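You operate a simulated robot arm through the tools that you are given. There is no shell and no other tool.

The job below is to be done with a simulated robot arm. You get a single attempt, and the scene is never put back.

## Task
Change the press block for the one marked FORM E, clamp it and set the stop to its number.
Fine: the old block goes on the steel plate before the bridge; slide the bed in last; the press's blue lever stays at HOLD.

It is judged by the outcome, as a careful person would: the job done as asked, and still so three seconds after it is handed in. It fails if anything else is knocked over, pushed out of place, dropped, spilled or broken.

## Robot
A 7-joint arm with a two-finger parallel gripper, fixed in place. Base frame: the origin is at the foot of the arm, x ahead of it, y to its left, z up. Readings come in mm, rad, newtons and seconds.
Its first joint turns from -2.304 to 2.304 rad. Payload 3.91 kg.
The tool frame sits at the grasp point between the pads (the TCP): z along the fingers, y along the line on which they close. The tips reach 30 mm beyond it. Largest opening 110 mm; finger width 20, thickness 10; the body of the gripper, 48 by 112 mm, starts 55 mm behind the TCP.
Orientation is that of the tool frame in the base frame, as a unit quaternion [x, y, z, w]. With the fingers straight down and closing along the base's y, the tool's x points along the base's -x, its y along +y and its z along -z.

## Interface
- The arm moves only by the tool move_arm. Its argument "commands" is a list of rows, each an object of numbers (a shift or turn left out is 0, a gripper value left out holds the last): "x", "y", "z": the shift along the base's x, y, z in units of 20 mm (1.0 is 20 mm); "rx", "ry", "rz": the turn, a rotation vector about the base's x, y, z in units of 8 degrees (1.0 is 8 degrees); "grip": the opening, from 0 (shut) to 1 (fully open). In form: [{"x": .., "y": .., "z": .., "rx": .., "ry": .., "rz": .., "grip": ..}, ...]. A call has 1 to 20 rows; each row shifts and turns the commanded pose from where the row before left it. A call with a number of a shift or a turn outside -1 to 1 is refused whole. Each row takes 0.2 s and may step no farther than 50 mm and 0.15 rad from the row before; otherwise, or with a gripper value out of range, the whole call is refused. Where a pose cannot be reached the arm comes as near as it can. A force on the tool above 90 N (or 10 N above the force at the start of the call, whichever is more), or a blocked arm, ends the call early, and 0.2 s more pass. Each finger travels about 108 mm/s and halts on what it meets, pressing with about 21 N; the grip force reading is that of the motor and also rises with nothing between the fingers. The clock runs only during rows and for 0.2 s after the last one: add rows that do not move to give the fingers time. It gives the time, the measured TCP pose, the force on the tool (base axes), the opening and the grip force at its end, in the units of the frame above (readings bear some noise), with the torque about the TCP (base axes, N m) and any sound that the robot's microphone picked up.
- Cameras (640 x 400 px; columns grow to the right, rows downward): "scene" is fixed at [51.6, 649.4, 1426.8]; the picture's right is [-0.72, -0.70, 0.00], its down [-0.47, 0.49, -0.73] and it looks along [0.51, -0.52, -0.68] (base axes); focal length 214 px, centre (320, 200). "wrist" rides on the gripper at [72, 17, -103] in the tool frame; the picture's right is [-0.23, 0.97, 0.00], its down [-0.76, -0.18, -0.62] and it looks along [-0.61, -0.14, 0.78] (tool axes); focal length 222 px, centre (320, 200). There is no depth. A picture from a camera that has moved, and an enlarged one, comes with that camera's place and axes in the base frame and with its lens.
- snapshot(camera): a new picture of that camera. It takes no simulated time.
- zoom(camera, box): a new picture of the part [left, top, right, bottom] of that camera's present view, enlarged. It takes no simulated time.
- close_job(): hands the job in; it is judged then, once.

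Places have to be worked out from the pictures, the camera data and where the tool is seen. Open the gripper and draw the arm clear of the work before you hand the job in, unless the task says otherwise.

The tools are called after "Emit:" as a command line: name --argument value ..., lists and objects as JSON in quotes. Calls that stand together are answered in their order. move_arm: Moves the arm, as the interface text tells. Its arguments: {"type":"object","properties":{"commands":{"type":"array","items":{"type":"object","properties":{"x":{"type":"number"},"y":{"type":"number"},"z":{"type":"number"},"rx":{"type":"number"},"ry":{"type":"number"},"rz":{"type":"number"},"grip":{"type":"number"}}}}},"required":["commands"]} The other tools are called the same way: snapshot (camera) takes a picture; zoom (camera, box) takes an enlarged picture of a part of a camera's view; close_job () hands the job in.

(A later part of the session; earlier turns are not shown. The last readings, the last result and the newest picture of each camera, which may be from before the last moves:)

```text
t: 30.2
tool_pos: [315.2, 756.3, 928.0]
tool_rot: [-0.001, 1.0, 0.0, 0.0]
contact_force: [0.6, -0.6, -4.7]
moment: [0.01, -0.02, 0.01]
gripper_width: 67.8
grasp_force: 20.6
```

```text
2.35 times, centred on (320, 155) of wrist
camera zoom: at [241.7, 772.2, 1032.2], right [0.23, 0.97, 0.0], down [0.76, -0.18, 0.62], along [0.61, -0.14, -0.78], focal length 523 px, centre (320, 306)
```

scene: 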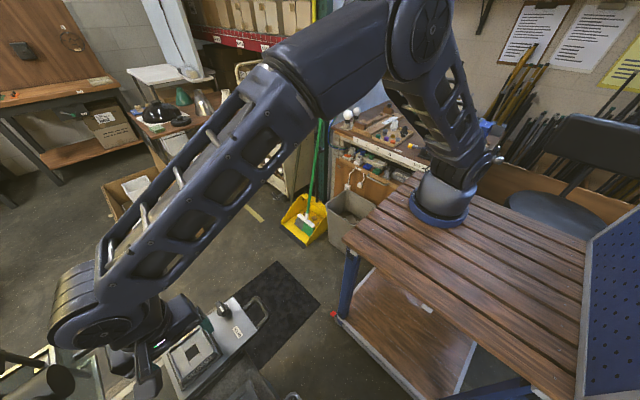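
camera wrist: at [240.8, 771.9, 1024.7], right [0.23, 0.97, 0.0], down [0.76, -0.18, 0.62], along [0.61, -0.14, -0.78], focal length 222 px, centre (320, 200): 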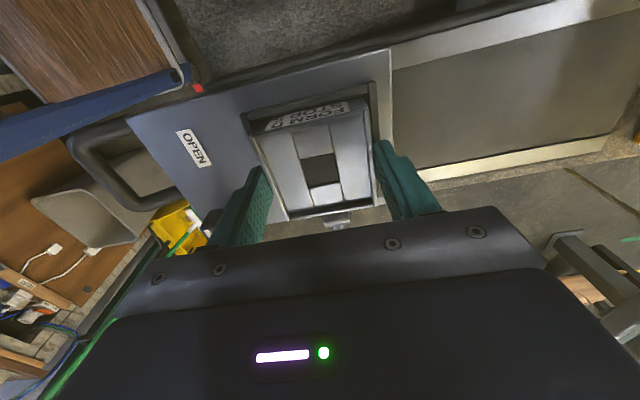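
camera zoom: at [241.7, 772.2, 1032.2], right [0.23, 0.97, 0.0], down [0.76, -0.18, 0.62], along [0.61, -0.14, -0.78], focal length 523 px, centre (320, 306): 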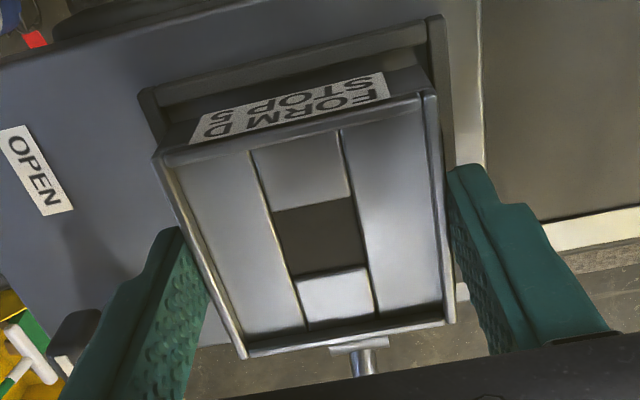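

D is held (about 0.5 kg) and free of the nest. I'll lift it well clear and look at the empty nest.

Emit:
move_arm --commands '[{"z": 0.8}, {"z": 0.9}, {"z": 0.9}, {"z": 0.9}, {"x": -0.9}, {"x": -0.9}, {"x": -0.9}, {"x": -0.9}, {}]'

Emit:
snapshot --camera "wrist"

Emit:
zoom --camera "scene" --box '[140, 280, 280, 400]'

```text
t: 32.2
tool_pos: [242.9, 754.7, 998.5]
tool_rot: [-0.002, 1.0, 0.0, 0.0]
contact_force: [0.2, -0.2, -3.8]
moment: [-0.02, 0.0, 0.0]
gripper_width: 67.9
grasp_force: 21.3
```

```text
taken
camera wrist: at [169.8, 772.5, 1102.9], right [0.23, 0.97, 0.0], down [0.76, -0.18, 0.62], along [0.61, -0.14, -0.78], focal length 222 px, centre (320, 200)
```

wrist: 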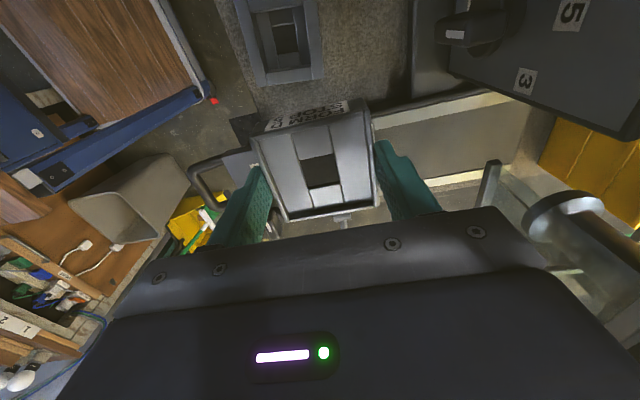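

```text
3.33 times, centred on (210, 340) of scene
camera zoom: at [51.6, 649.4, 1426.8], right [-0.72, -0.7, 0.0], down [-0.47, 0.49, -0.73], along [0.51, -0.52, -0.68], focal length 715 px, centre (687, -267)
```

zoom: 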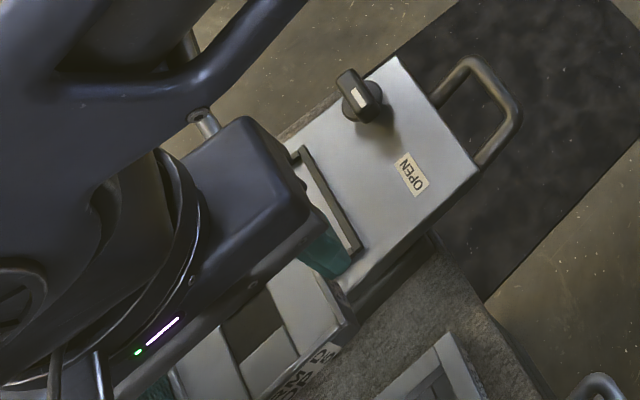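

The nest is empty and D is held. Earlier views put a tall black knob of the bridge at about (−54, 805, 962), so I'll set D down with the fingers closing along x and the camera toward −y. First I'll turn 90° and look at the plate's rails.

Emit:
move_arm --commands '[{"x": -0.47, "y": -0.437, "z": 0.17, "rz": 0.9375}, {"x": -0.47, "y": -0.437, "z": 0.17, "rz": 0.9375}, {"x": -0.47, "y": -0.437, "z": 0.17, "rz": 0.9375}, {"x": -0.47, "y": -0.437, "z": 0.17, "rz": 0.9375}, {"x": -0.47, "y": -0.437, "z": 0.17, "rz": 0.9375}, {"x": -0.47, "y": -0.437, "z": 0.17, "rz": 0.9375}, {"x": -0.47, "y": -0.437, "z": 0.17, "rz": 0.9375}, {"x": -0.47, "y": -0.437, "z": 0.17, "rz": 0.9375}, {"x": -0.47, "y": -0.437, "z": 0.17, "rz": 0.9375}, {"x": -0.47, "y": -0.437, "z": 0.17, "rz": 0.9375}, {"x": -0.47, "y": -0.437, "z": 0.17, "rz": 0.9375}, {"x": -0.47, "y": -0.437, "z": 0.17, "rz": 0.9375}, {}]'

Emit:
snapshot --camera "wrist"

Emit:
zoom --camera "wrist" --box '[380, 60, 580, 230]'

Emit:
zoom --camera "scene" --box '[120, 270, 290, 400]'

```text
t: 35.0
tool_pos: [130.9, 652.0, 1041.1]
tool_rot: [0.708, -0.706, 0.0, 0.0]
contact_force: [0.3, -0.1, -4.7]
moment: [0.0, 0.03, -0.02]
gripper_width: 68.0
grasp_force: 20.9
```

```text
taken
camera wrist: at [112.9, 578.3, 1143.5], right [-0.97, 0.22, 0.0], down [0.17, 0.76, 0.62], along [0.14, 0.61, -0.78], focal length 222 px, centre (320, 200)
```

wrist: 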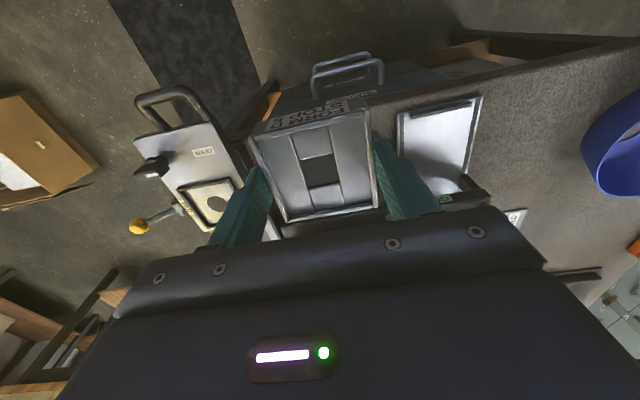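

```text
2.35 times, centred on (480, 145) of wrist
camera zoom: at [112.9, 578.3, 1143.5], right [-0.97, 0.22, 0.0], down [0.17, 0.76, 0.62], along [0.14, 0.61, -0.78], focal length 523 px, centre (-56, 329)
```

zoom: 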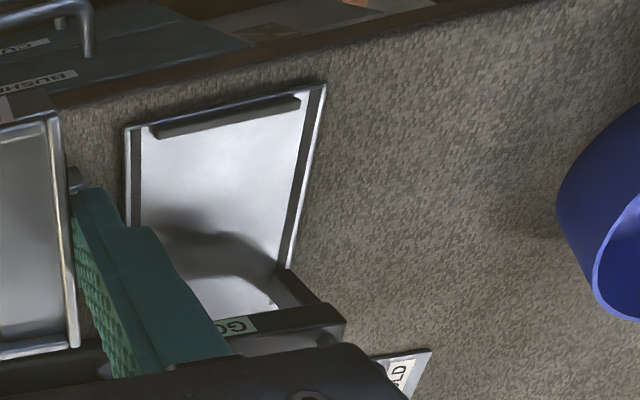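

```text
3.08 times, centred on (205, 335) of scene
camera zoom: at [51.6, 649.4, 1426.8], right [-0.72, -0.7, 0.0], down [-0.47, 0.49, -0.73], along [0.51, -0.52, -0.68], focal length 660 px, centre (674, -215)
```

zoom: 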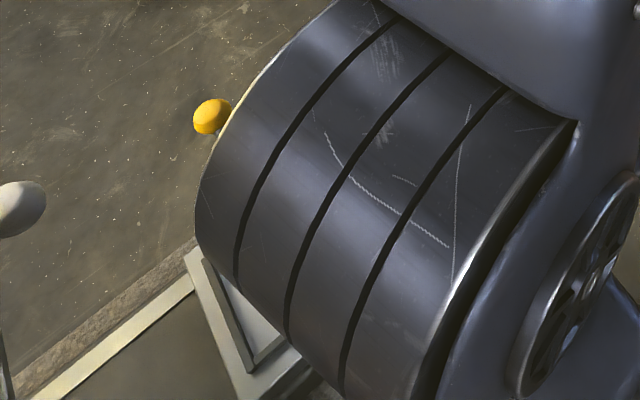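

Emit:
zoom --camera "wrist" --box '[390, 80, 500, 190]'

Emit:
zoom --camera "wrist" --box '[120, 130, 260, 250]'

```text
3.64 times, centred on (445, 135) of wrist
camera zoom: at [112.9, 578.3, 1143.5], right [-0.97, 0.22, 0.0], down [0.17, 0.76, 0.62], along [0.14, 0.61, -0.78], focal length 808 px, centre (-134, 436)
```

zoom: 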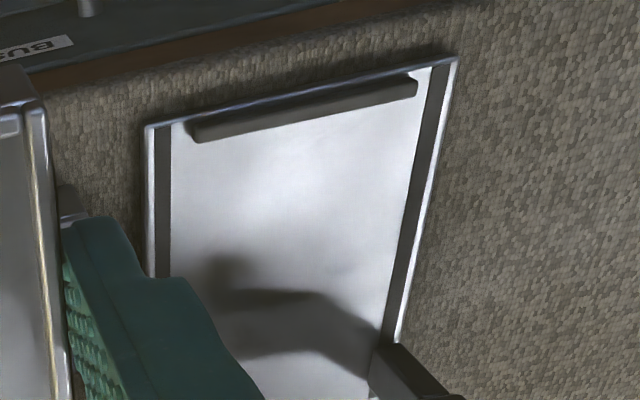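

```text
3.33 times, centred on (190, 190) of wrist
camera zoom: at [112.9, 578.3, 1143.5], right [-0.97, 0.22, 0.0], down [0.17, 0.76, 0.62], along [0.14, 0.61, -0.78], focal length 740 px, centre (753, 233)
```

zoom: 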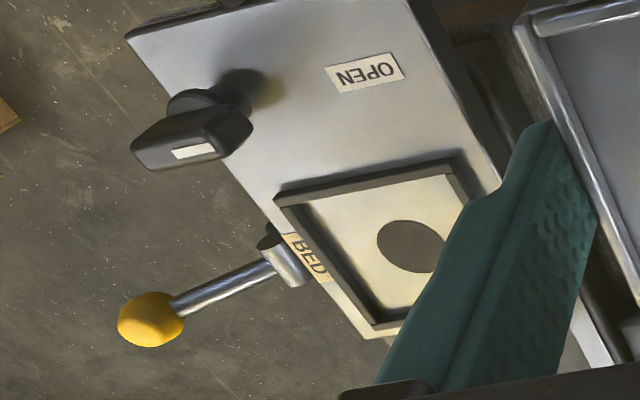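

The strips on the plate are flush and only a small front ridge (y≈698–706) is raised. I'll carry D over (−19, 750) and come down most of the way, then check.

Emit:
move_arm --commands '[{"x": -0.9375, "y": 0.6125}, {"x": -0.9375, "y": 0.6125}, {"x": -0.9375, "y": 0.6125}, {"x": -0.9375, "y": 0.6125}, {"x": -0.9375, "y": 0.6125}, {"x": -0.9375, "y": 0.6125}, {"x": -0.9375, "y": 0.6125}, {"x": -0.9375, "y": 0.6125}, {}, {"z": -0.9}, {"z": -0.9}, {"z": -0.9}, {"z": -0.9}, {"z": -0.9}, {}]'

Emit:
snapshot --camera "wrist"

Emit:
snapshot --camera "scene"

```text
t: 38.2
tool_pos: [-21.4, 747.5, 949.6]
tool_rot: [0.707, -0.707, 0.0, 0.0]
contact_force: [0.6, -0.5, -4.6]
moment: [0.01, 0.01, 0.0]
gripper_width: 67.8
grasp_force: 20.9
```

```text
taken
camera wrist: at [-38.7, 675.7, 1053.8], right [-0.97, 0.23, 0.0], down [0.18, 0.76, 0.62], along [0.14, 0.61, -0.78], focal length 222 px, centre (320, 200)
```

wrist: 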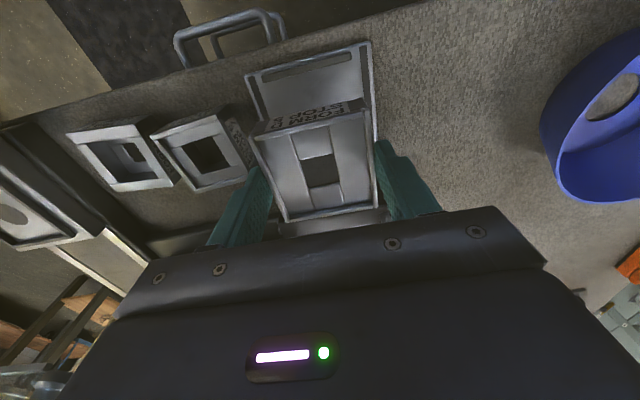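

```text
taken
```

scene: 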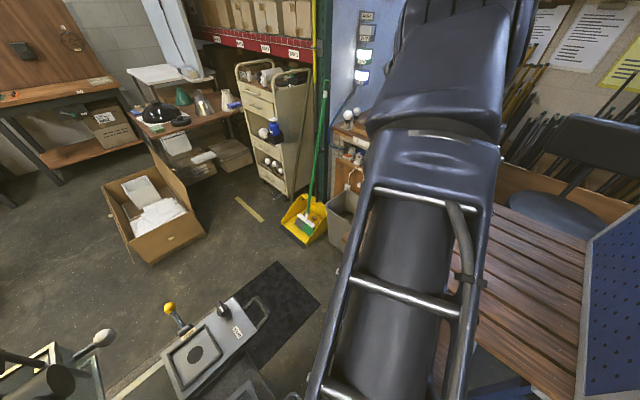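

D is centred over the plate. I'll shift 2–3 mm and descend close to the plate, then step down gently.

Emit:
move_arm --commands '[{"x": 0.1, "y": 0.13, "z": -0.9}, {"z": -0.9}, {"z": -0.9}, {"z": -0.2}, {}]'

Emit:
zoom --camera "wrist" --box '[220, 50, 420, 220]'

```text
t: 39.4
tool_pos: [-18.5, 750.5, 891.3]
tool_rot: [0.707, -0.707, 0.0, 0.0]
contact_force: [0.7, -0.4, -5.2]
moment: [0.0, 0.0, -0.02]
gripper_width: 67.6
grasp_force: 20.6
```

```text
2.35 times, centred on (320, 135) of wrist
camera zoom: at [-36.8, 678.0, 995.3], right [-0.97, 0.23, 0.0], down [0.18, 0.76, 0.62], along [0.14, 0.61, -0.78], focal length 523 px, centre (320, 353)
```

zoom: 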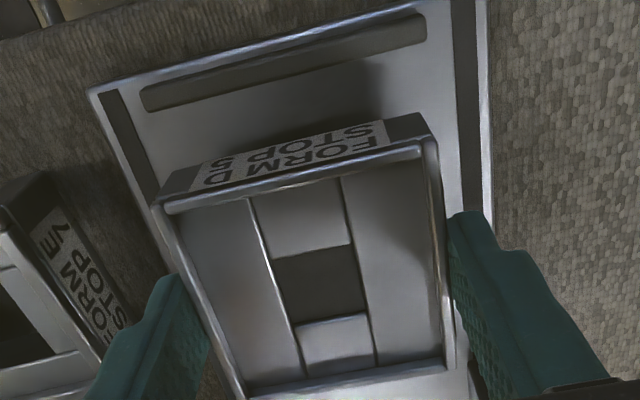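

Emit:
move_arm --commands '[{"z": -0.1}, {"z": -0.1}, {"z": -0.1}, {}]'

```text
t: 40.4
tool_pos: [-19.3, 749.3, 885.2]
tool_rot: [0.708, -0.706, 0.0, 0.0]
contact_force: [-0.1, 0.8, -5.1]
moment: [-0.03, 0.02, 0.0]
gripper_width: 68.0
grasp_force: 20.8
```

No contact yet at TCP z=885; continuing in small steps.

Emit:
move_arm --commands '[{"z": -0.1}, {"z": -0.07}, {}]'

```text
t: 41.2
tool_pos: [-19.2, 750.5, 881.9]
tool_rot: [0.708, -0.707, 0.0, 0.0]
contact_force: [-0.6, -0.4, -5.2]
moment: [0.0, -0.01, 0.0]
gripper_width: 67.9
grasp_force: 21.2
```

Emit:
move_arm --commands '[{"z": -0.07}, {"z": -0.05}, {}]'

```text
t: 42.0
tool_pos: [-18.9, 750.9, 881.3]
tool_rot: [0.707, -0.707, 0.0, 0.0]
contact_force: [-0.7, -0.5, -4.1]
moment: [-0.02, -0.01, 0.0]
gripper_width: 67.6
grasp_force: 21.2
```

Emit:
move_arm --commands '[{"z": -0.05}, {"z": -0.05}, {}]'

```text
t: 42.8
tool_pos: [-17.9, 749.6, 877.1]
tool_rot: [0.708, -0.707, -0.001, 0.0]
contact_force: [0.4, 1.0, -5.3]
moment: [-0.04, 0.01, -0.01]
gripper_width: 67.8
grasp_force: 21.3
```

Emit:
move_arm --commands '[{"z": -0.06}, {"z": -0.05}, {}]'

Emit:
zoom --camera "wrist" --box '[220, 50, 420, 220]'

```text
t: 43.6
tool_pos: [-17.3, 749.8, 876.3]
tool_rot: [0.708, -0.707, -0.001, 0.0]
contact_force: [1.2, -2.9, 18.5]
moment: [-0.22, -0.09, -0.08]
gripper_width: 68.1
grasp_force: 21.0
```

```text
2.35 times, centred on (320, 135) of wrist
camera zoom: at [-36.1, 678.4, 980.7], right [-0.97, 0.23, 0.0], down [0.18, 0.76, 0.62], along [0.14, 0.61, -0.78], focal length 523 px, centre (320, 353)
```

zoom: 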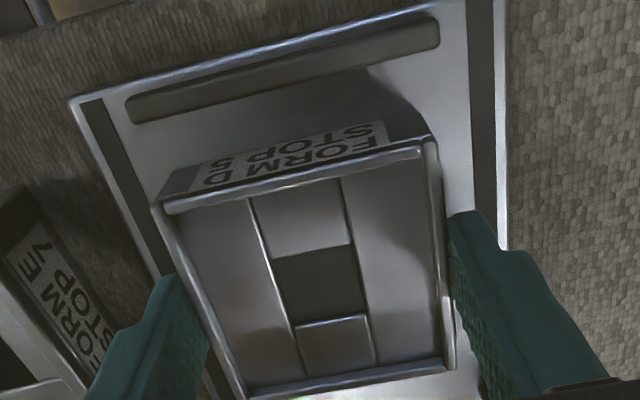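

D is resting on the plate (18 N contact). I'll release with a small opening, rise, and look.

Emit:
move_arm --commands '[{"z": 0.03, "grip": 0.74}, {}, {}, {"z": 0.5}, {"z": 1}, {"z": 1}, {"z": 1}, {"z": 1}, {}]'

Emit:
snapshot --camera "wrist"

Emit:
zoom --camera "wrist" --box '[220, 50, 420, 220]'

```text
t: 45.6
tool_pos: [-17.4, 749.4, 966.5]
tool_rot: [0.709, -0.706, -0.001, 0.0]
contact_force: [-0.1, -0.3, 0.2]
moment: [-0.01, 0.02, 0.0]
gripper_width: 81.6
grasp_force: 0.0
```

```text
taken
camera wrist: at [-35.8, 677.9, 1070.2], right [-0.97, 0.23, 0.0], down [0.18, 0.76, 0.62], along [0.14, 0.61, -0.78], focal length 222 px, centre (320, 200)
```

wrist: 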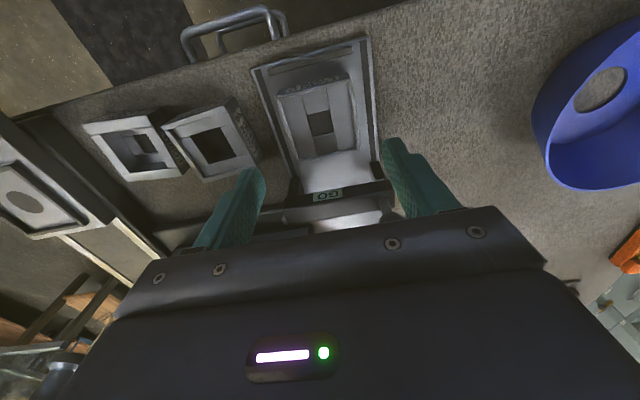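

```text
2.35 times, centred on (320, 135) of wrist
camera zoom: at [-35.8, 677.9, 1070.2], right [-0.97, 0.23, 0.0], down [0.18, 0.76, 0.62], along [0.14, 0.61, -0.78], focal length 523 px, centre (320, 353)
```

zoom: 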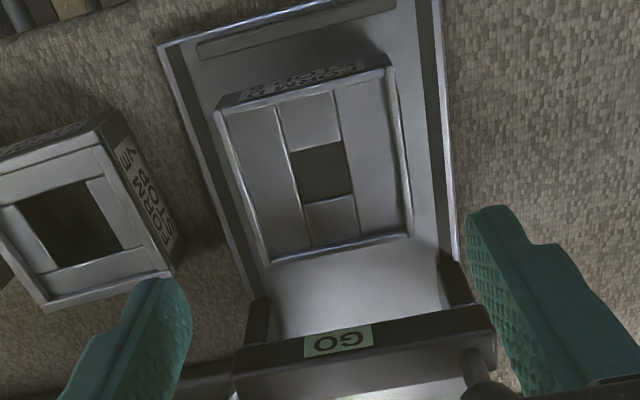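

D sits squarely on the plate before the bridge. Now I'll go to hover over E with the tool turned to E's yaw (~+3°), closing along y, at the same relative height as I had over D so I can compare pictures.

Emit:
move_arm --commands '[{"z": 1, "grip": 0.8}, {"x": 0.4567, "y": 0.02, "rz": -0.904}, {"x": 0.4567, "y": 0.02, "rz": -0.904}, {"x": 0.4567, "y": 0.02, "rz": -0.904}, {"x": 0.4567, "y": 0.02, "rz": -0.904}, {"x": 0.4567, "y": 0.02, "rz": -0.904}, {"x": 0.4567, "y": 0.02, "rz": -0.904}, {"x": 0.4567, "y": 0.02, "rz": -0.904}, {"x": 0.4567, "y": 0.02, "rz": -0.904}, {"x": 0.4567, "y": 0.02, "rz": -0.904}, {"x": 0.4567, "y": 0.02, "rz": -0.904}, {"x": 0.4567, "y": 0.02, "rz": -0.904}, {"x": 0.4567, "y": 0.02, "rz": -0.904}, {"z": -1}, {"z": -0.9}, {"z": -0.9}, {"z": -0.9}, {}]'

Emit:
snapshot --camera "wrist"

Emit:
zoom --camera "wrist" --box '[260, 80, 380, 200]'

```text
t: 49.4
tool_pos: [91.5, 756.7, 911.6]
tool_rot: [-0.03, 1.0, 0.0, 0.0]
contact_force: [-0.6, 0.4, 0.2]
moment: [-0.04, 0.01, 0.02]
gripper_width: 88.1
grasp_force: 0.0
```

```text
taken
camera wrist: at [17.4, 768.7, 1016.6], right [0.17, 0.99, 0.0], down [0.77, -0.13, 0.62], along [0.61, -0.11, -0.78], focal length 222 px, centre (320, 200)
```

wrist: 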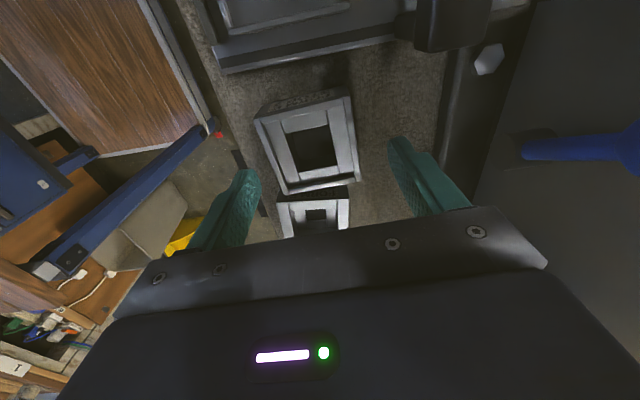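

```text
3.33 times, centred on (320, 140) of wrist
camera zoom: at [17.4, 768.7, 1016.6], right [0.17, 0.99, 0.0], down [0.77, -0.13, 0.62], along [0.61, -0.11, -0.78], focal length 740 px, centre (320, 400)
```

zoom: 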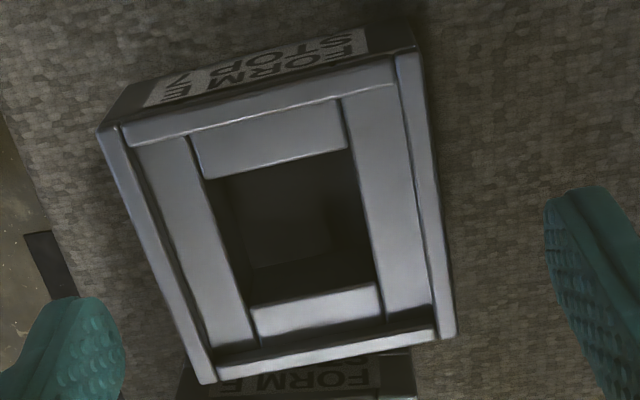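

Comparing with the D picture, E lies about 6.3 mm more toward −y and is turned about 0.6° further. I'll correct that, descend to TCP z≈876, and grip E.

Emit:
move_arm --commands '[{"x": 0.035, "y": -0.315, "rz": 0.08}, {"z": -0.6}, {"z": -0.6}, {"z": -0.58}, {}, {"grip": 0.3}, {}, {"grip": 0.0}, {}, {}]'

Emit:
zoom --camera "wrist" --box '[220, 70, 420, 240]'

```text
t: 51.6
tool_pos: [91.8, 749.5, 876.7]
tool_rot: [-0.035, 0.999, 0.0, 0.001]
contact_force: [-1.7, -1.9, 0.7]
moment: [-0.06, 0.06, -0.08]
gripper_width: 68.0
grasp_force: 21.2
```

```text
2.35 times, centred on (320, 155) of wrist
camera zoom: at [17.7, 761.8, 980.4], right [0.16, 0.99, 0.0], down [0.77, -0.12, 0.62], along [0.62, -0.1, -0.78], focal length 523 px, centre (320, 306)
```

zoom: 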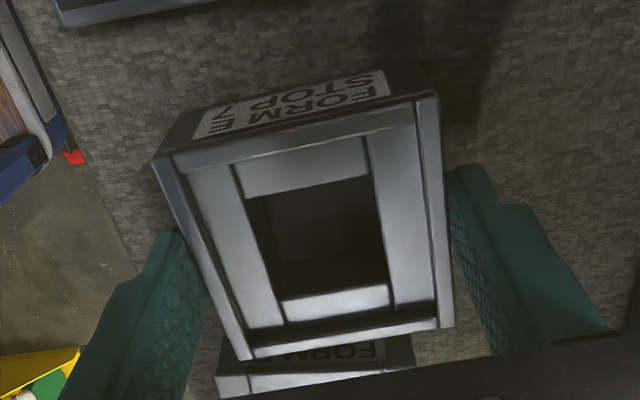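

E is gripped at 68.0 mm and appears at nearly the same place in the hand as D did. I'll lift it straight up and check.

Emit:
move_arm --commands '[{"z": 0.4}, {"z": 0.6}, {"z": 1}, {"z": 1}, {"z": 1}, {"z": 1}, {}]'

Emit:
zoom --camera "wrist" --box '[220, 70, 420, 240]'

Emit:
snapshot --camera "wrist"

```text
t: 53.2
tool_pos: [91.6, 748.9, 976.0]
tool_rot: [-0.034, 0.999, 0.001, 0.0]
contact_force: [-0.1, -0.4, -5.0]
moment: [-0.04, 0.0, 0.0]
gripper_width: 68.0
grasp_force: 20.7
```

```text
2.35 times, centred on (320, 155) of wrist
camera zoom: at [17.7, 761.6, 1079.8], right [0.16, 0.99, 0.0], down [0.77, -0.12, 0.62], along [0.62, -0.1, -0.78], focal length 523 px, centre (320, 306)
```

zoom: 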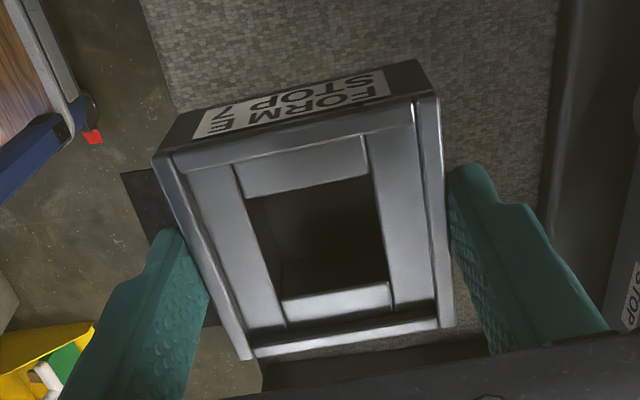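

```text
taken
camera wrist: at [17.7, 761.6, 1079.8], right [0.16, 0.99, 0.0], down [0.77, -0.12, 0.62], along [0.62, -0.1, -0.78], focal length 222 px, centre (320, 200)
```

wrist: 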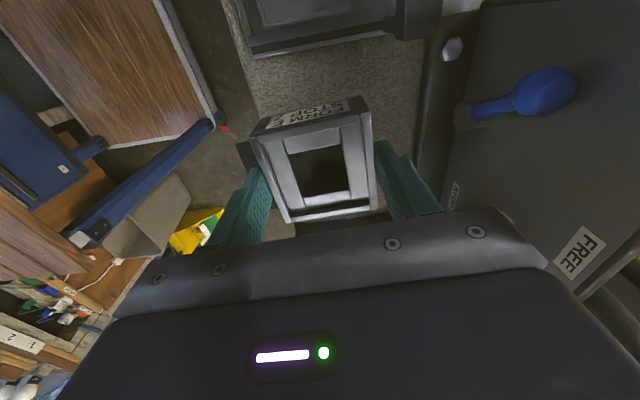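

E is held securely. I'll rise a little, carry it over the nest with the tool squared back to 0°, and check the view before lowering.

Emit:
move_arm --commands '[{"z": 0.8}, {"z": 0.7}, {"x": 0.924, "y": 0.026, "rz": -0.04}, {"x": 0.924, "y": 0.026, "rz": -0.04}, {"x": 0.924, "y": 0.026, "rz": -0.04}, {"x": 0.924, "y": 0.026, "rz": -0.04}, {"x": 0.924, "y": 0.026, "rz": -0.04}, {"x": 0.924, "y": 0.026, "rz": -0.04}, {"x": 0.924, "y": 0.026, "rz": -0.04}, {"x": 0.924, "y": 0.026, "rz": -0.04}, {"x": 0.924, "y": 0.026, "rz": -0.04}, {"x": 0.924, "y": 0.026, "rz": -0.04}, {"x": 0.924, "y": 0.026, "rz": -0.04}, {"x": 0.924, "y": 0.026, "rz": -0.04}, {"z": -0.9}, {"z": -0.9}, {"z": -0.9}, {}]'

Emit:
snapshot --camera "wrist"

Emit:
zoom --camera "wrist" --box '[220, 70, 420, 240]'

```text
t: 57.0
tool_pos: [314.5, 756.6, 952.9]
tool_rot: [-0.002, 1.0, 0.0, 0.0]
contact_force: [-0.6, 0.7, -5.6]
moment: [-0.01, 0.0, 0.03]
gripper_width: 68.0
grasp_force: 20.6
```

```text
taken
camera wrist: at [241.1, 772.1, 1056.7], right [0.22, 0.97, 0.0], down [0.76, -0.18, 0.62], along [0.61, -0.14, -0.78], focal length 222 px, centre (320, 200)
```

wrist: 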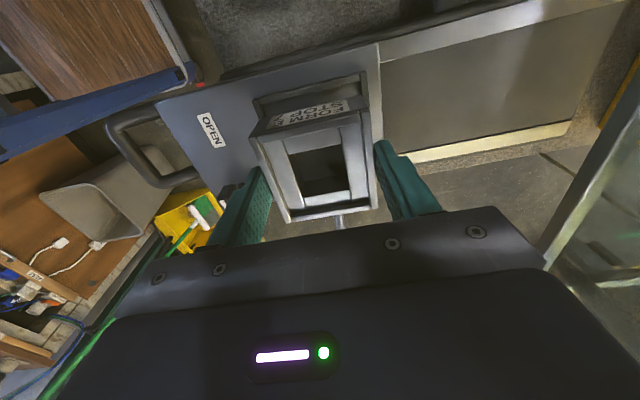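

```text
2.35 times, centred on (320, 155) of wrist
camera zoom: at [241.1, 772.1, 1056.7], right [0.22, 0.97, 0.0], down [0.76, -0.18, 0.62], along [0.61, -0.14, -0.78], focal length 523 px, centre (320, 306)
```

zoom: 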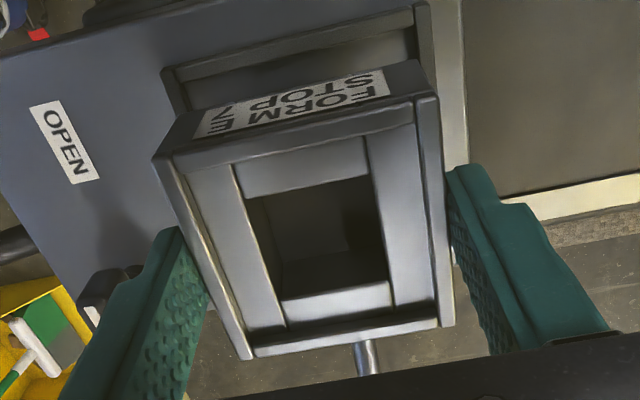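

Lowering to the height where I pictured D just above the nest, to compare alignment with the fences.

Emit:
move_arm --commands '[{"z": -0.6}, {"z": -0.6}, {}, {}]'

Emit:
zoom --camera "wrist" --box '[220, 70, 420, 240]'

Emit:
move_arm --commands '[{}]'

```text
t: 58.0
tool_pos: [314.7, 756.0, 928.7]
tool_rot: [-0.002, 1.0, 0.001, 0.0]
contact_force: [1.4, 0.1, -5.0]
moment: [0.03, 0.01, 0.02]
gripper_width: 68.0
grasp_force: 21.0
```

```text
2.35 times, centred on (320, 155) of wrist
camera zoom: at [240.6, 773.1, 1032.6], right [0.22, 0.97, 0.0], down [0.76, -0.18, 0.62], along [0.61, -0.14, -0.78], focal length 523 px, centre (320, 306)
```

zoom: 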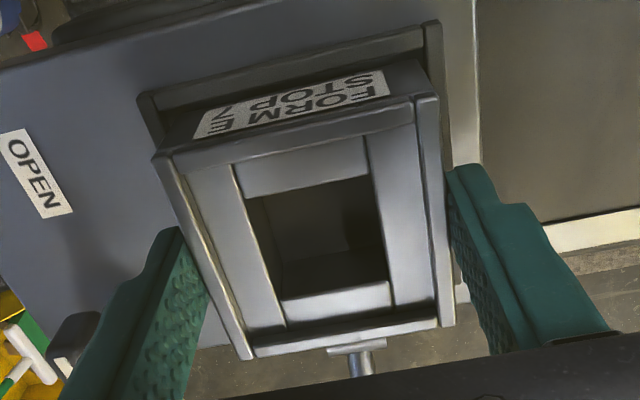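

```text
t: 58.4
tool_pos: [314.1, 755.7, 928.0]
tool_rot: [-0.001, 1.0, 0.0, 0.0]
contact_force: [-0.2, -0.6, -5.7]
moment: [0.0, -0.01, -0.01]
gripper_width: 68.0
grasp_force: 21.1
```

E's position relative to the nest fences matches D's to within about a millimetre. Lowering into the nest in small steps.

Emit:
move_arm --commands '[{"z": -0.1}, {"z": -0.1}, {"z": -0.1}, {}]'

```text
t: 59.4
tool_pos: [314.7, 754.2, 923.5]
tool_rot: [-0.002, 1.0, 0.001, 0.0]
contact_force: [0.5, 1.5, 19.9]
moment: [-0.15, -0.09, -0.42]
gripper_width: 68.1
grasp_force: 21.2
```

Contact of about 25 N at TCP z≈923.5; I'll look to judge whether E is on the floor of the nest or touching a fence.

Emit:
zoom --camera "wrist" --box '[220, 70, 420, 240]'

Emit:
zoom --camera "wrist" --box '[250, 80, 390, 220]'

Emit:
zoom --camera "scene" --box '[140, 280, 280, 400]'

```text
2.35 times, centred on (320, 155) of wrist
camera zoom: at [240.9, 772.2, 1027.8], right [0.22, 0.97, 0.0], down [0.76, -0.18, 0.62], along [0.61, -0.14, -0.78], focal length 523 px, centre (320, 306)
```

zoom: 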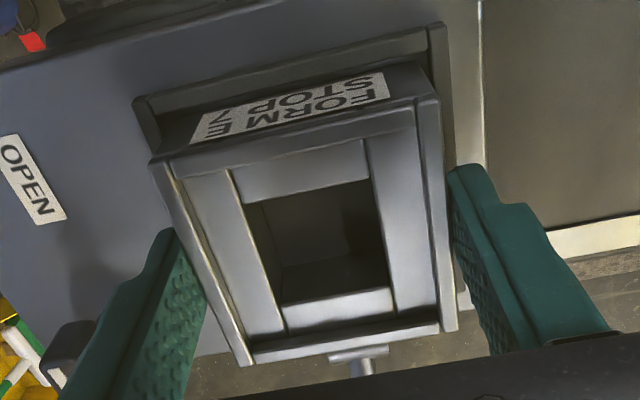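

```text
2.86 times, centred on (320, 150) of wrist
camera zoom: at [240.9, 772.2, 1027.8], right [0.22, 0.97, 0.0], down [0.76, -0.18, 0.62], along [0.61, -0.14, -0.78], focal length 635 px, centre (320, 343)
```

zoom: 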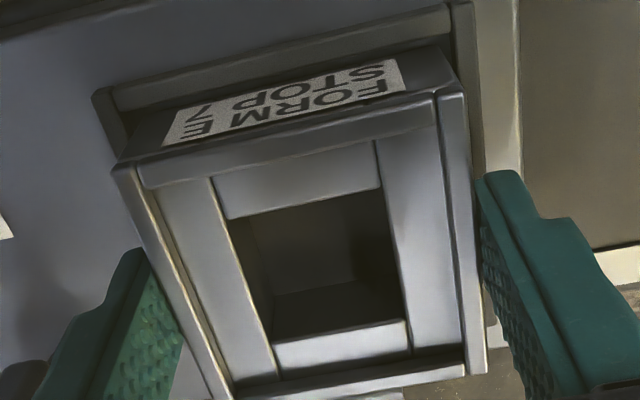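

```text
3.33 times, centred on (210, 340) of scene
camera zoom: at [51.6, 649.4, 1426.8], right [-0.72, -0.7, 0.0], down [-0.47, 0.49, -0.73], along [0.51, -0.52, -0.68], focal length 715 px, centre (687, -267)
```

zoom: 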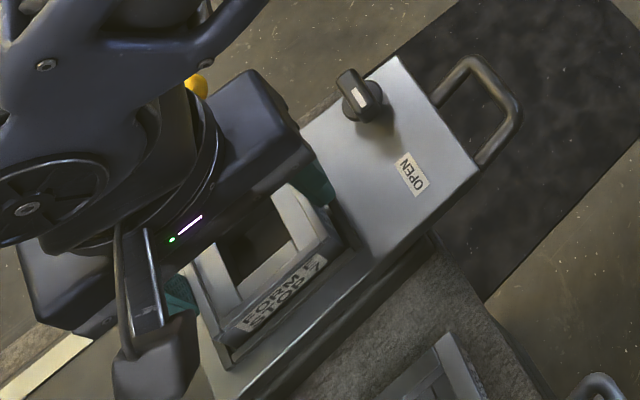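

Emit:
zoom --camera "scene" --box '[170, 325, 230, 400]'

Emit:
zoom --camera "wrist" --box '[250, 80, 330, 150]'

Emit:
zoom --camera "wrist" --box '[340, 70, 420, 220]'

```text
5.33 times, centred on (200, 362) of scene
camera zoom: at [51.6, 649.4, 1426.8], right [-0.72, -0.7, 0.0], down [-0.47, 0.49, -0.73], along [0.51, -0.52, -0.68], focal length 1144 px, centre (960, -667)
```

zoom: 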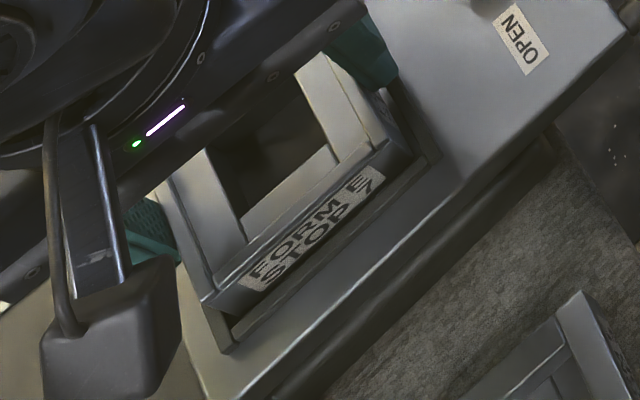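

```text
5.71 times, centred on (290, 115) of wrist
camera zoom: at [240.9, 772.2, 1027.8], right [0.22, 0.97, 0.0], down [0.76, -0.18, 0.62], along [0.61, -0.14, -0.78], focal length 1269 px, centre (491, 686)
```

zoom: 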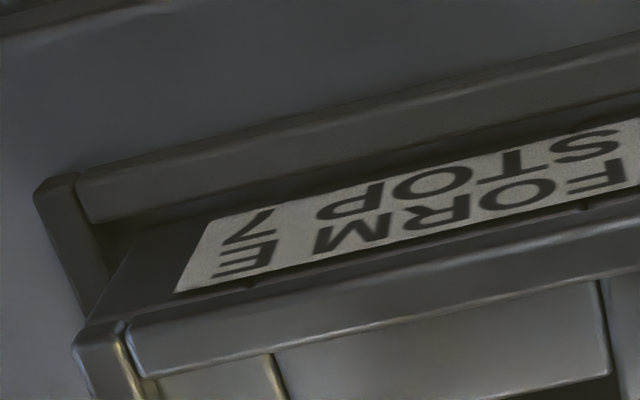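

```text
2.67 times, centred on (380, 145) of wrist
camera zoom: at [240.9, 772.2, 1027.8], right [0.22, 0.97, 0.0], down [0.76, -0.18, 0.62], along [0.61, -0.14, -0.78], focal length 592 px, centre (160, 347)
```

zoom: 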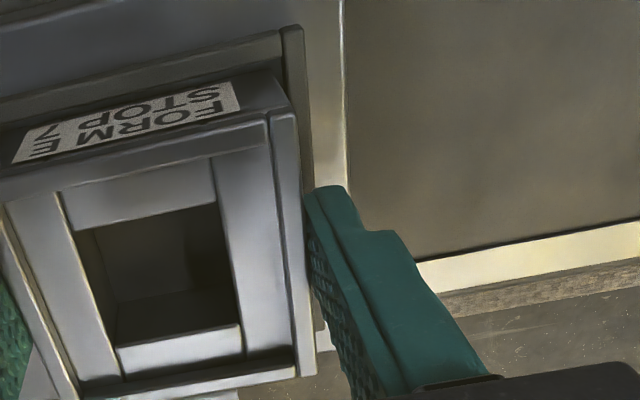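

The evidence (E is taller than D, its side face reaches down behind the fence to about floor level) indicates E is seated on the nest floor. I'll release, back up, and verify.

Emit:
move_arm --commands '[{"grip": 0.75}, {}, {}, {"z": 0.5}, {"z": 0.6}, {"z": 0.6}, {}]'

Emit:
zoom --camera "wrist" --box '[260, 80, 380, 200]'

Emit:
zoom --camera "scene" --box '[170, 325, 230, 400]'

```text
t: 61.0
tool_pos: [313.9, 755.1, 956.5]
tool_rot: [-0.002, 1.0, 0.001, 0.0]
contact_force: [0.8, 0.1, 0.2]
moment: [0.01, -0.04, 0.04]
gripper_width: 82.5
grasp_force: 0.0
```

```text
3.33 times, centred on (320, 140) of wrist
camera zoom: at [240.6, 771.3, 1060.3], right [0.22, 0.97, 0.0], down [0.76, -0.18, 0.62], along [0.61, -0.14, -0.78], focal length 740 px, centre (320, 400)
```

zoom: 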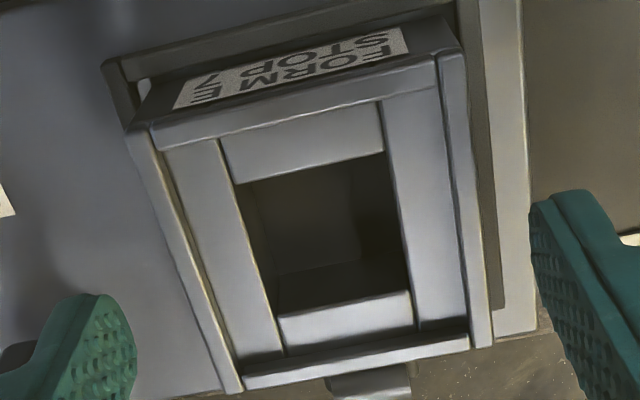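

```text
5.33 times, centred on (200, 362) of scene
camera zoom: at [51.6, 649.4, 1426.8], right [-0.72, -0.7, 0.0], down [-0.47, 0.49, -0.73], along [0.51, -0.52, -0.68], focal length 1144 px, centre (960, -667)
```

zoom: 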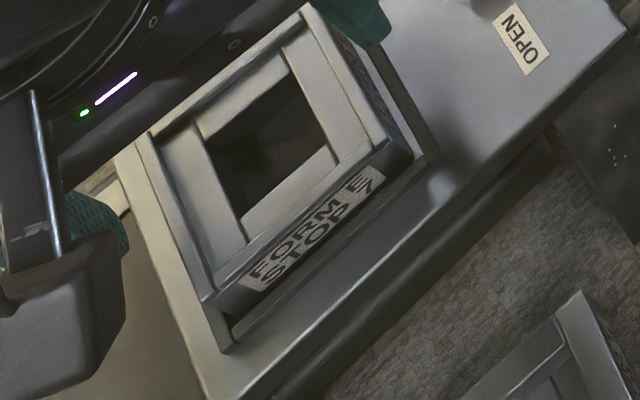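

E sits in the nest with even gaps to the fences. Next I'll move over the clamp knob (axis ≈ (349.5, 671.5)) with the fingers closing along y.

Emit:
move_arm --commands '[{"z": 1}, {"x": 0.356, "y": -0.836, "grip": 0.32}, {"x": 0.356, "y": -0.836}, {"x": 0.356, "y": -0.836}, {"x": 0.356, "y": -0.836}, {"x": 0.356, "y": -0.836}, {}, {"z": -0.5}, {}]'

Emit:
zoom --camera "wrist" --box '[220, 50, 420, 220]'

Emit:
zoom --camera "scene" --box '[150, 280, 280, 400]'

```text
t: 63.0
tool_pos: [348.5, 671.2, 966.4]
tool_rot: [-0.002, 1.0, 0.0, 0.0]
contact_force: [-0.2, -0.1, 0.8]
moment: [-0.04, 0.0, 0.03]
gripper_width: 35.4
grasp_force: 0.0
```

```text
2.35 times, centred on (320, 135) of wrist
camera zoom: at [275.0, 687.8, 1070.8], right [0.22, 0.97, 0.0], down [0.76, -0.18, 0.62], along [0.61, -0.14, -0.78], focal length 523 px, centre (320, 353)
```

zoom: 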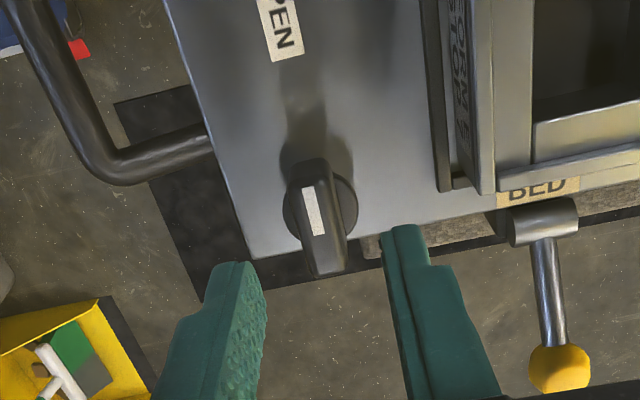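

```text
3.33 times, centred on (215, 340) of scene
camera zoom: at [51.6, 649.4, 1426.8], right [-0.72, -0.7, 0.0], down [-0.47, 0.49, -0.73], along [0.51, -0.52, -0.68], focal length 715 px, centre (670, -267)
```

zoom: 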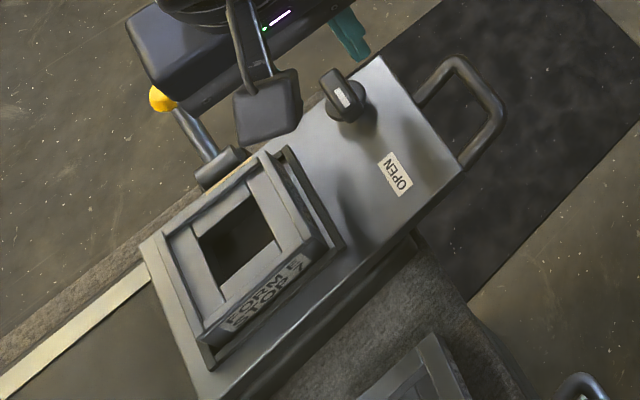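

The knob is centred between the fingers. Descending and gripping the bar.

Emit:
move_arm --commands '[{"x": 0.03, "z": -0.6}, {"z": -0.6}, {"z": -0.68}, {}, {"grip": 0.0}, {}, {}]'

```text
t: 64.6
tool_pos: [349.9, 671.6, 928.1]
tool_rot: [-0.002, 1.0, 0.0, 0.001]
contact_force: [-0.5, 0.0, -1.7]
moment: [0.04, -0.2, 0.01]
gripper_width: 13.8
grasp_force: 45.2
```

Gripped with no side load. Turning +90° back to CLOSED in stages.

Emit:
move_arm --commands '[{"rz": 0.75}, {"rz": 0.75}, {"rz": 0.75}, {"rz": 0.75}]'

```text
t: 65.6
tool_pos: [349.1, 671.8, 928.2]
tool_rot: [-0.21, 0.978, -0.002, -0.001]
contact_force: [-1.8, -2.8, -18.9]
moment: [0.13, 0.09, 0.01]
gripper_width: 13.7
grasp_force: 45.0
```

Emit:
move_arm --commands '[{"rz": 0.75}, {"rz": 0.75}, {"rz": 0.75}, {"rz": 0.75}]'

```text
t: 66.6
tool_pos: [350.3, 671.6, 928.2]
tool_rot: [-0.41, 0.912, 0.0, 0.0]
contact_force: [-7.7, -0.4, -18.1]
moment: [-0.13, 0.25, -0.02]
gripper_width: 13.6
grasp_force: 44.8
```

Emit:
move_arm --commands '[{"rz": 0.75, "z": -0.03}, {"rz": 0.75}, {"rz": 0.75}, {"rz": 0.75}]'

```text
t: 67.6
tool_pos: [350.1, 671.8, 929.1]
tool_rot: [-0.59, 0.807, 0.0, 0.0]
contact_force: [-8.3, -1.5, -11.0]
moment: [1.19, -0.26, -0.01]
gripper_width: 14.0
grasp_force: 44.6
```

Emit:
move_arm --commands '[{"rz": 0.75}, {"rz": 0.75}, {"rz": 0.74}, {}]'

Emit:
zoom --camera "wrist" --box '[220, 50, 420, 220]'

```text
t: 68.6
tool_pos: [349.4, 671.7, 929.8]
tool_rot: [0.709, -0.706, 0.001, 0.001]
contact_force: [-9.5, -4.0, -16.3]
moment: [0.67, 0.11, -0.13]
gripper_width: 14.0
grasp_force: 44.9
```

```text
2.35 times, centred on (320, 135) of wrist
camera zoom: at [331.7, 599.6, 1032.5], right [-0.97, 0.22, 0.0], down [0.18, 0.76, 0.62], along [0.14, 0.61, -0.78], focal length 523 px, centre (320, 353)
```

zoom: 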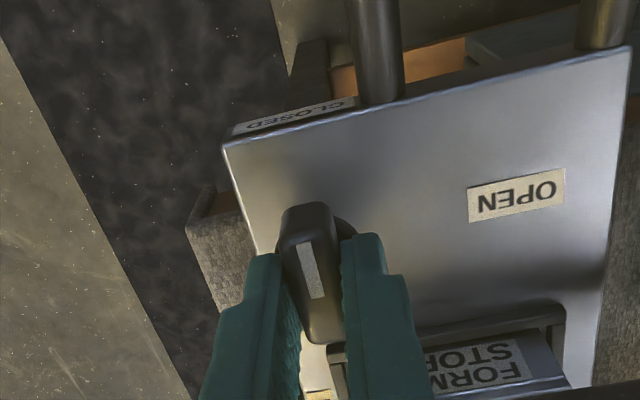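

The knob is back at CLOSED. I'll release, rise, and look at the knob and the block.

Emit:
move_arm --commands '[{"grip": 0.32}, {}, {}, {"z": 0.8}, {"z": 1}, {"z": 1}, {"z": 1}, {"y": -0.9}, {"y": -0.9}, {}]'

Emit:
snapshot --camera "wrist"

Emit:
zoom --camera "wrist" --box '[220, 60, 420, 220]'

Emit:
zoom --camera "scene" --box '[150, 280, 280, 400]'

```text
t: 70.8
tool_pos: [350.3, 634.8, 1002.8]
tool_rot: [0.708, -0.706, -0.001, 0.0]
contact_force: [0.4, -0.7, -0.1]
moment: [0.0, 0.02, 0.0]
gripper_width: 35.3
grasp_force: 0.0
```

```text
taken
camera wrist: at [332.7, 562.8, 1108.0], right [-0.97, 0.23, 0.0], down [0.18, 0.76, 0.62], along [0.14, 0.61, -0.78], focal length 222 px, centre (320, 200)
```

wrist: 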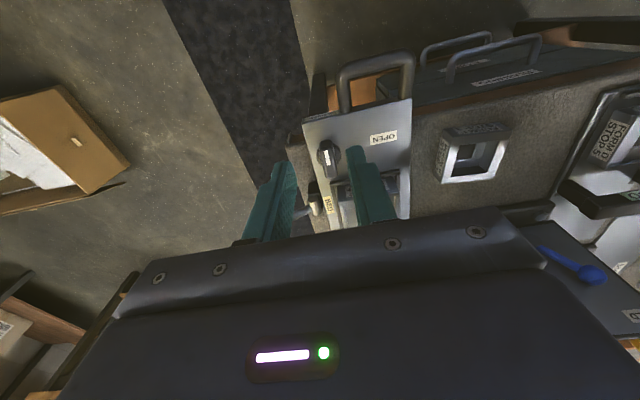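

```text
2.50 times, centred on (320, 140) of wrist
camera zoom: at [332.7, 562.8, 1108.0], right [-0.97, 0.23, 0.0], down [0.18, 0.76, 0.62], along [0.14, 0.61, -0.78], focal length 555 px, centre (320, 350)
```

zoom: 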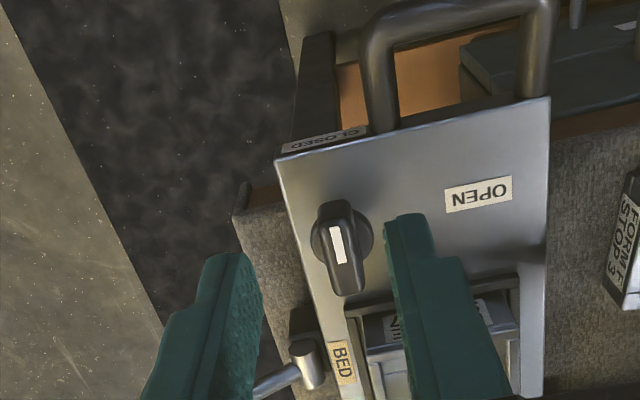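

```text
3.33 times, centred on (215, 340) of scene
camera zoom: at [51.6, 649.4, 1426.8], right [-0.72, -0.7, 0.0], down [-0.47, 0.49, -0.73], along [0.51, -0.52, -0.68], focal length 715 px, centre (670, -267)
```

zoom: 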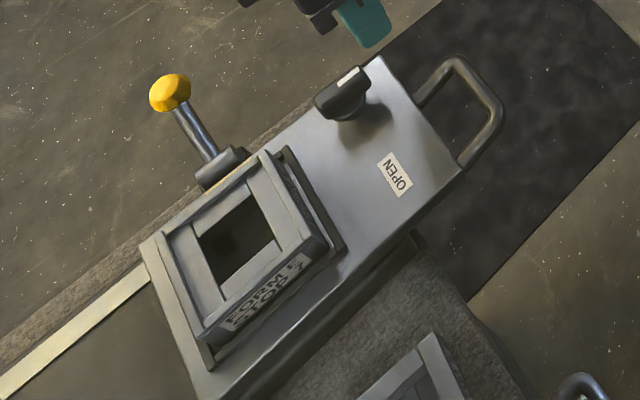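

Clamp knob is CLOSED exactly as it was originally, and E is in the nest. Now the stop dial: I'll move to a safe high spot in front of the panel (a bar crosses at about y 855, z 1080) to look at the dial.

Emit:
move_arm --commands '[{"z": 0.95, "x": -0.6}, {"z": 0.95, "x": -0.9}, {"z": 0.95, "x": -0.9}, {"z": 0.95, "x": -0.9}, {"z": 0.95, "x": -0.9}, {"z": 0.95, "x": -0.9}, {"x": -0.9, "y": 0.7}, {"x": -0.9, "y": 0.7}, {"y": 0.9}, {"y": 0.9}, {"y": 0.9}, {}]'

Emit:
snapshot --camera "wrist"

Emit:
zoom --camera "wrist" --box '[240, 80, 420, 220]'

```text
t: 73.4
tool_pos: [211.5, 719.7, 1118.6]
tool_rot: [0.707, -0.707, 0.0, 0.001]
contact_force: [-0.5, 0.4, 0.2]
moment: [-0.02, 0.0, 0.02]
gripper_width: 35.1
grasp_force: 0.1
```

```text
taken
camera wrist: at [194.1, 646.7, 1222.5], right [-0.97, 0.23, 0.0], down [0.18, 0.76, 0.62], along [0.14, 0.61, -0.78], focal length 222 px, centre (320, 200)
```

wrist: 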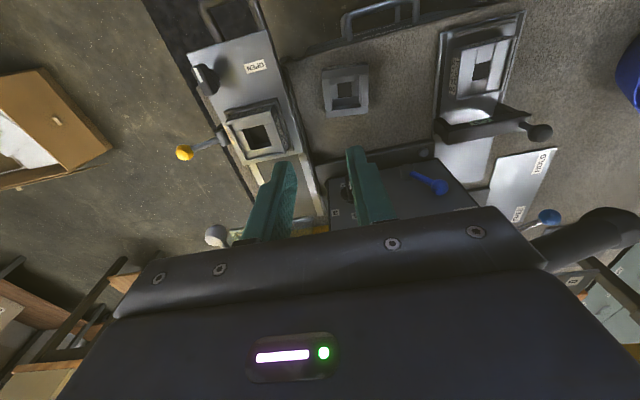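

```text
2.86 times, centred on (330, 150) of wrist
camera zoom: at [194.1, 646.7, 1222.5], right [-0.97, 0.23, 0.0], down [0.18, 0.76, 0.62], along [0.14, 0.61, -0.78], focal length 635 px, centre (291, 343)
```

zoom: 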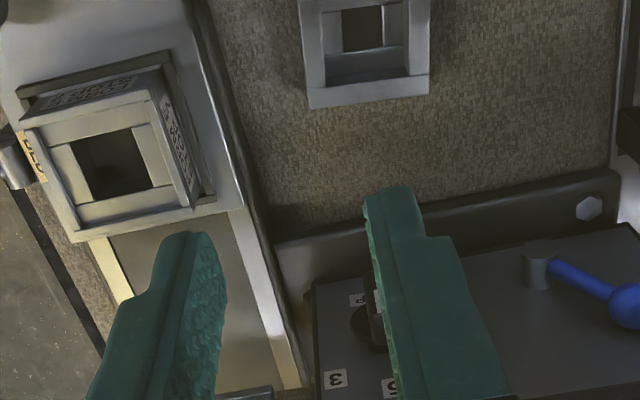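

The right finger hides the dial; I'll open the fingers wide and step back a bit for a clear view.

Emit:
move_arm --commands '[{"grip": 1.0}, {"x": -0.6}, {}, {}]'

Emit:
snapshot --camera "wrist"

Emit:
zoom --camera "wrist" --box '[280, 120, 440, 240]'

```text
t: 74.4
tool_pos: [199.3, 719.1, 1117.5]
tool_rot: [0.708, -0.706, 0.0, 0.0]
contact_force: [0.5, -1.1, -0.8]
moment: [0.01, 0.0, 0.02]
gripper_width: 109.9
grasp_force: 0.0
```

```text
taken
camera wrist: at [182.4, 646.5, 1221.8], right [-0.97, 0.23, 0.0], down [0.18, 0.76, 0.62], along [0.14, 0.61, -0.78], focal length 222 px, centre (320, 200)
```

wrist: 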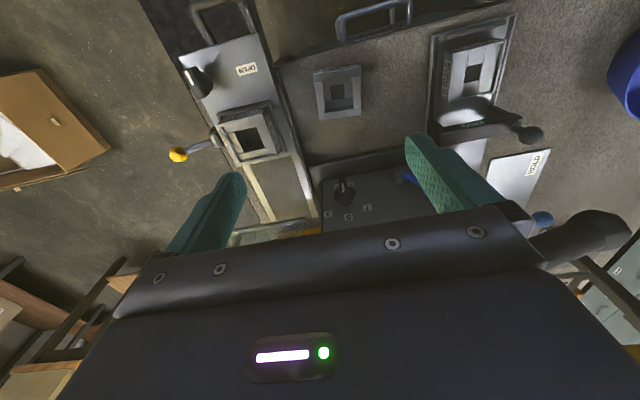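

```text
3.33 times, centred on (360, 180) of wrist
camera zoom: at [182.4, 646.5, 1221.8], right [-0.97, 0.23, 0.0], down [0.18, 0.76, 0.62], along [0.14, 0.61, -0.78], focal length 740 px, centre (187, 267)
```

zoom: 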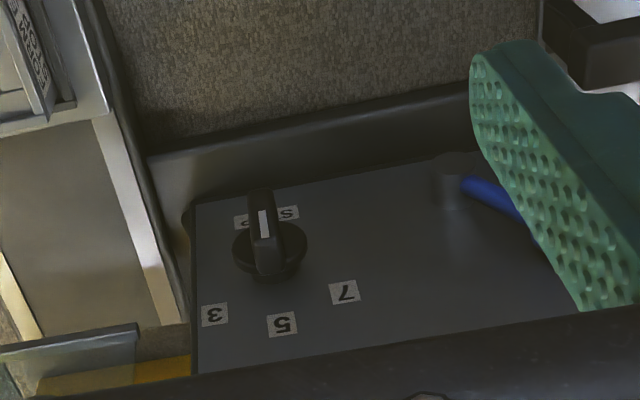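

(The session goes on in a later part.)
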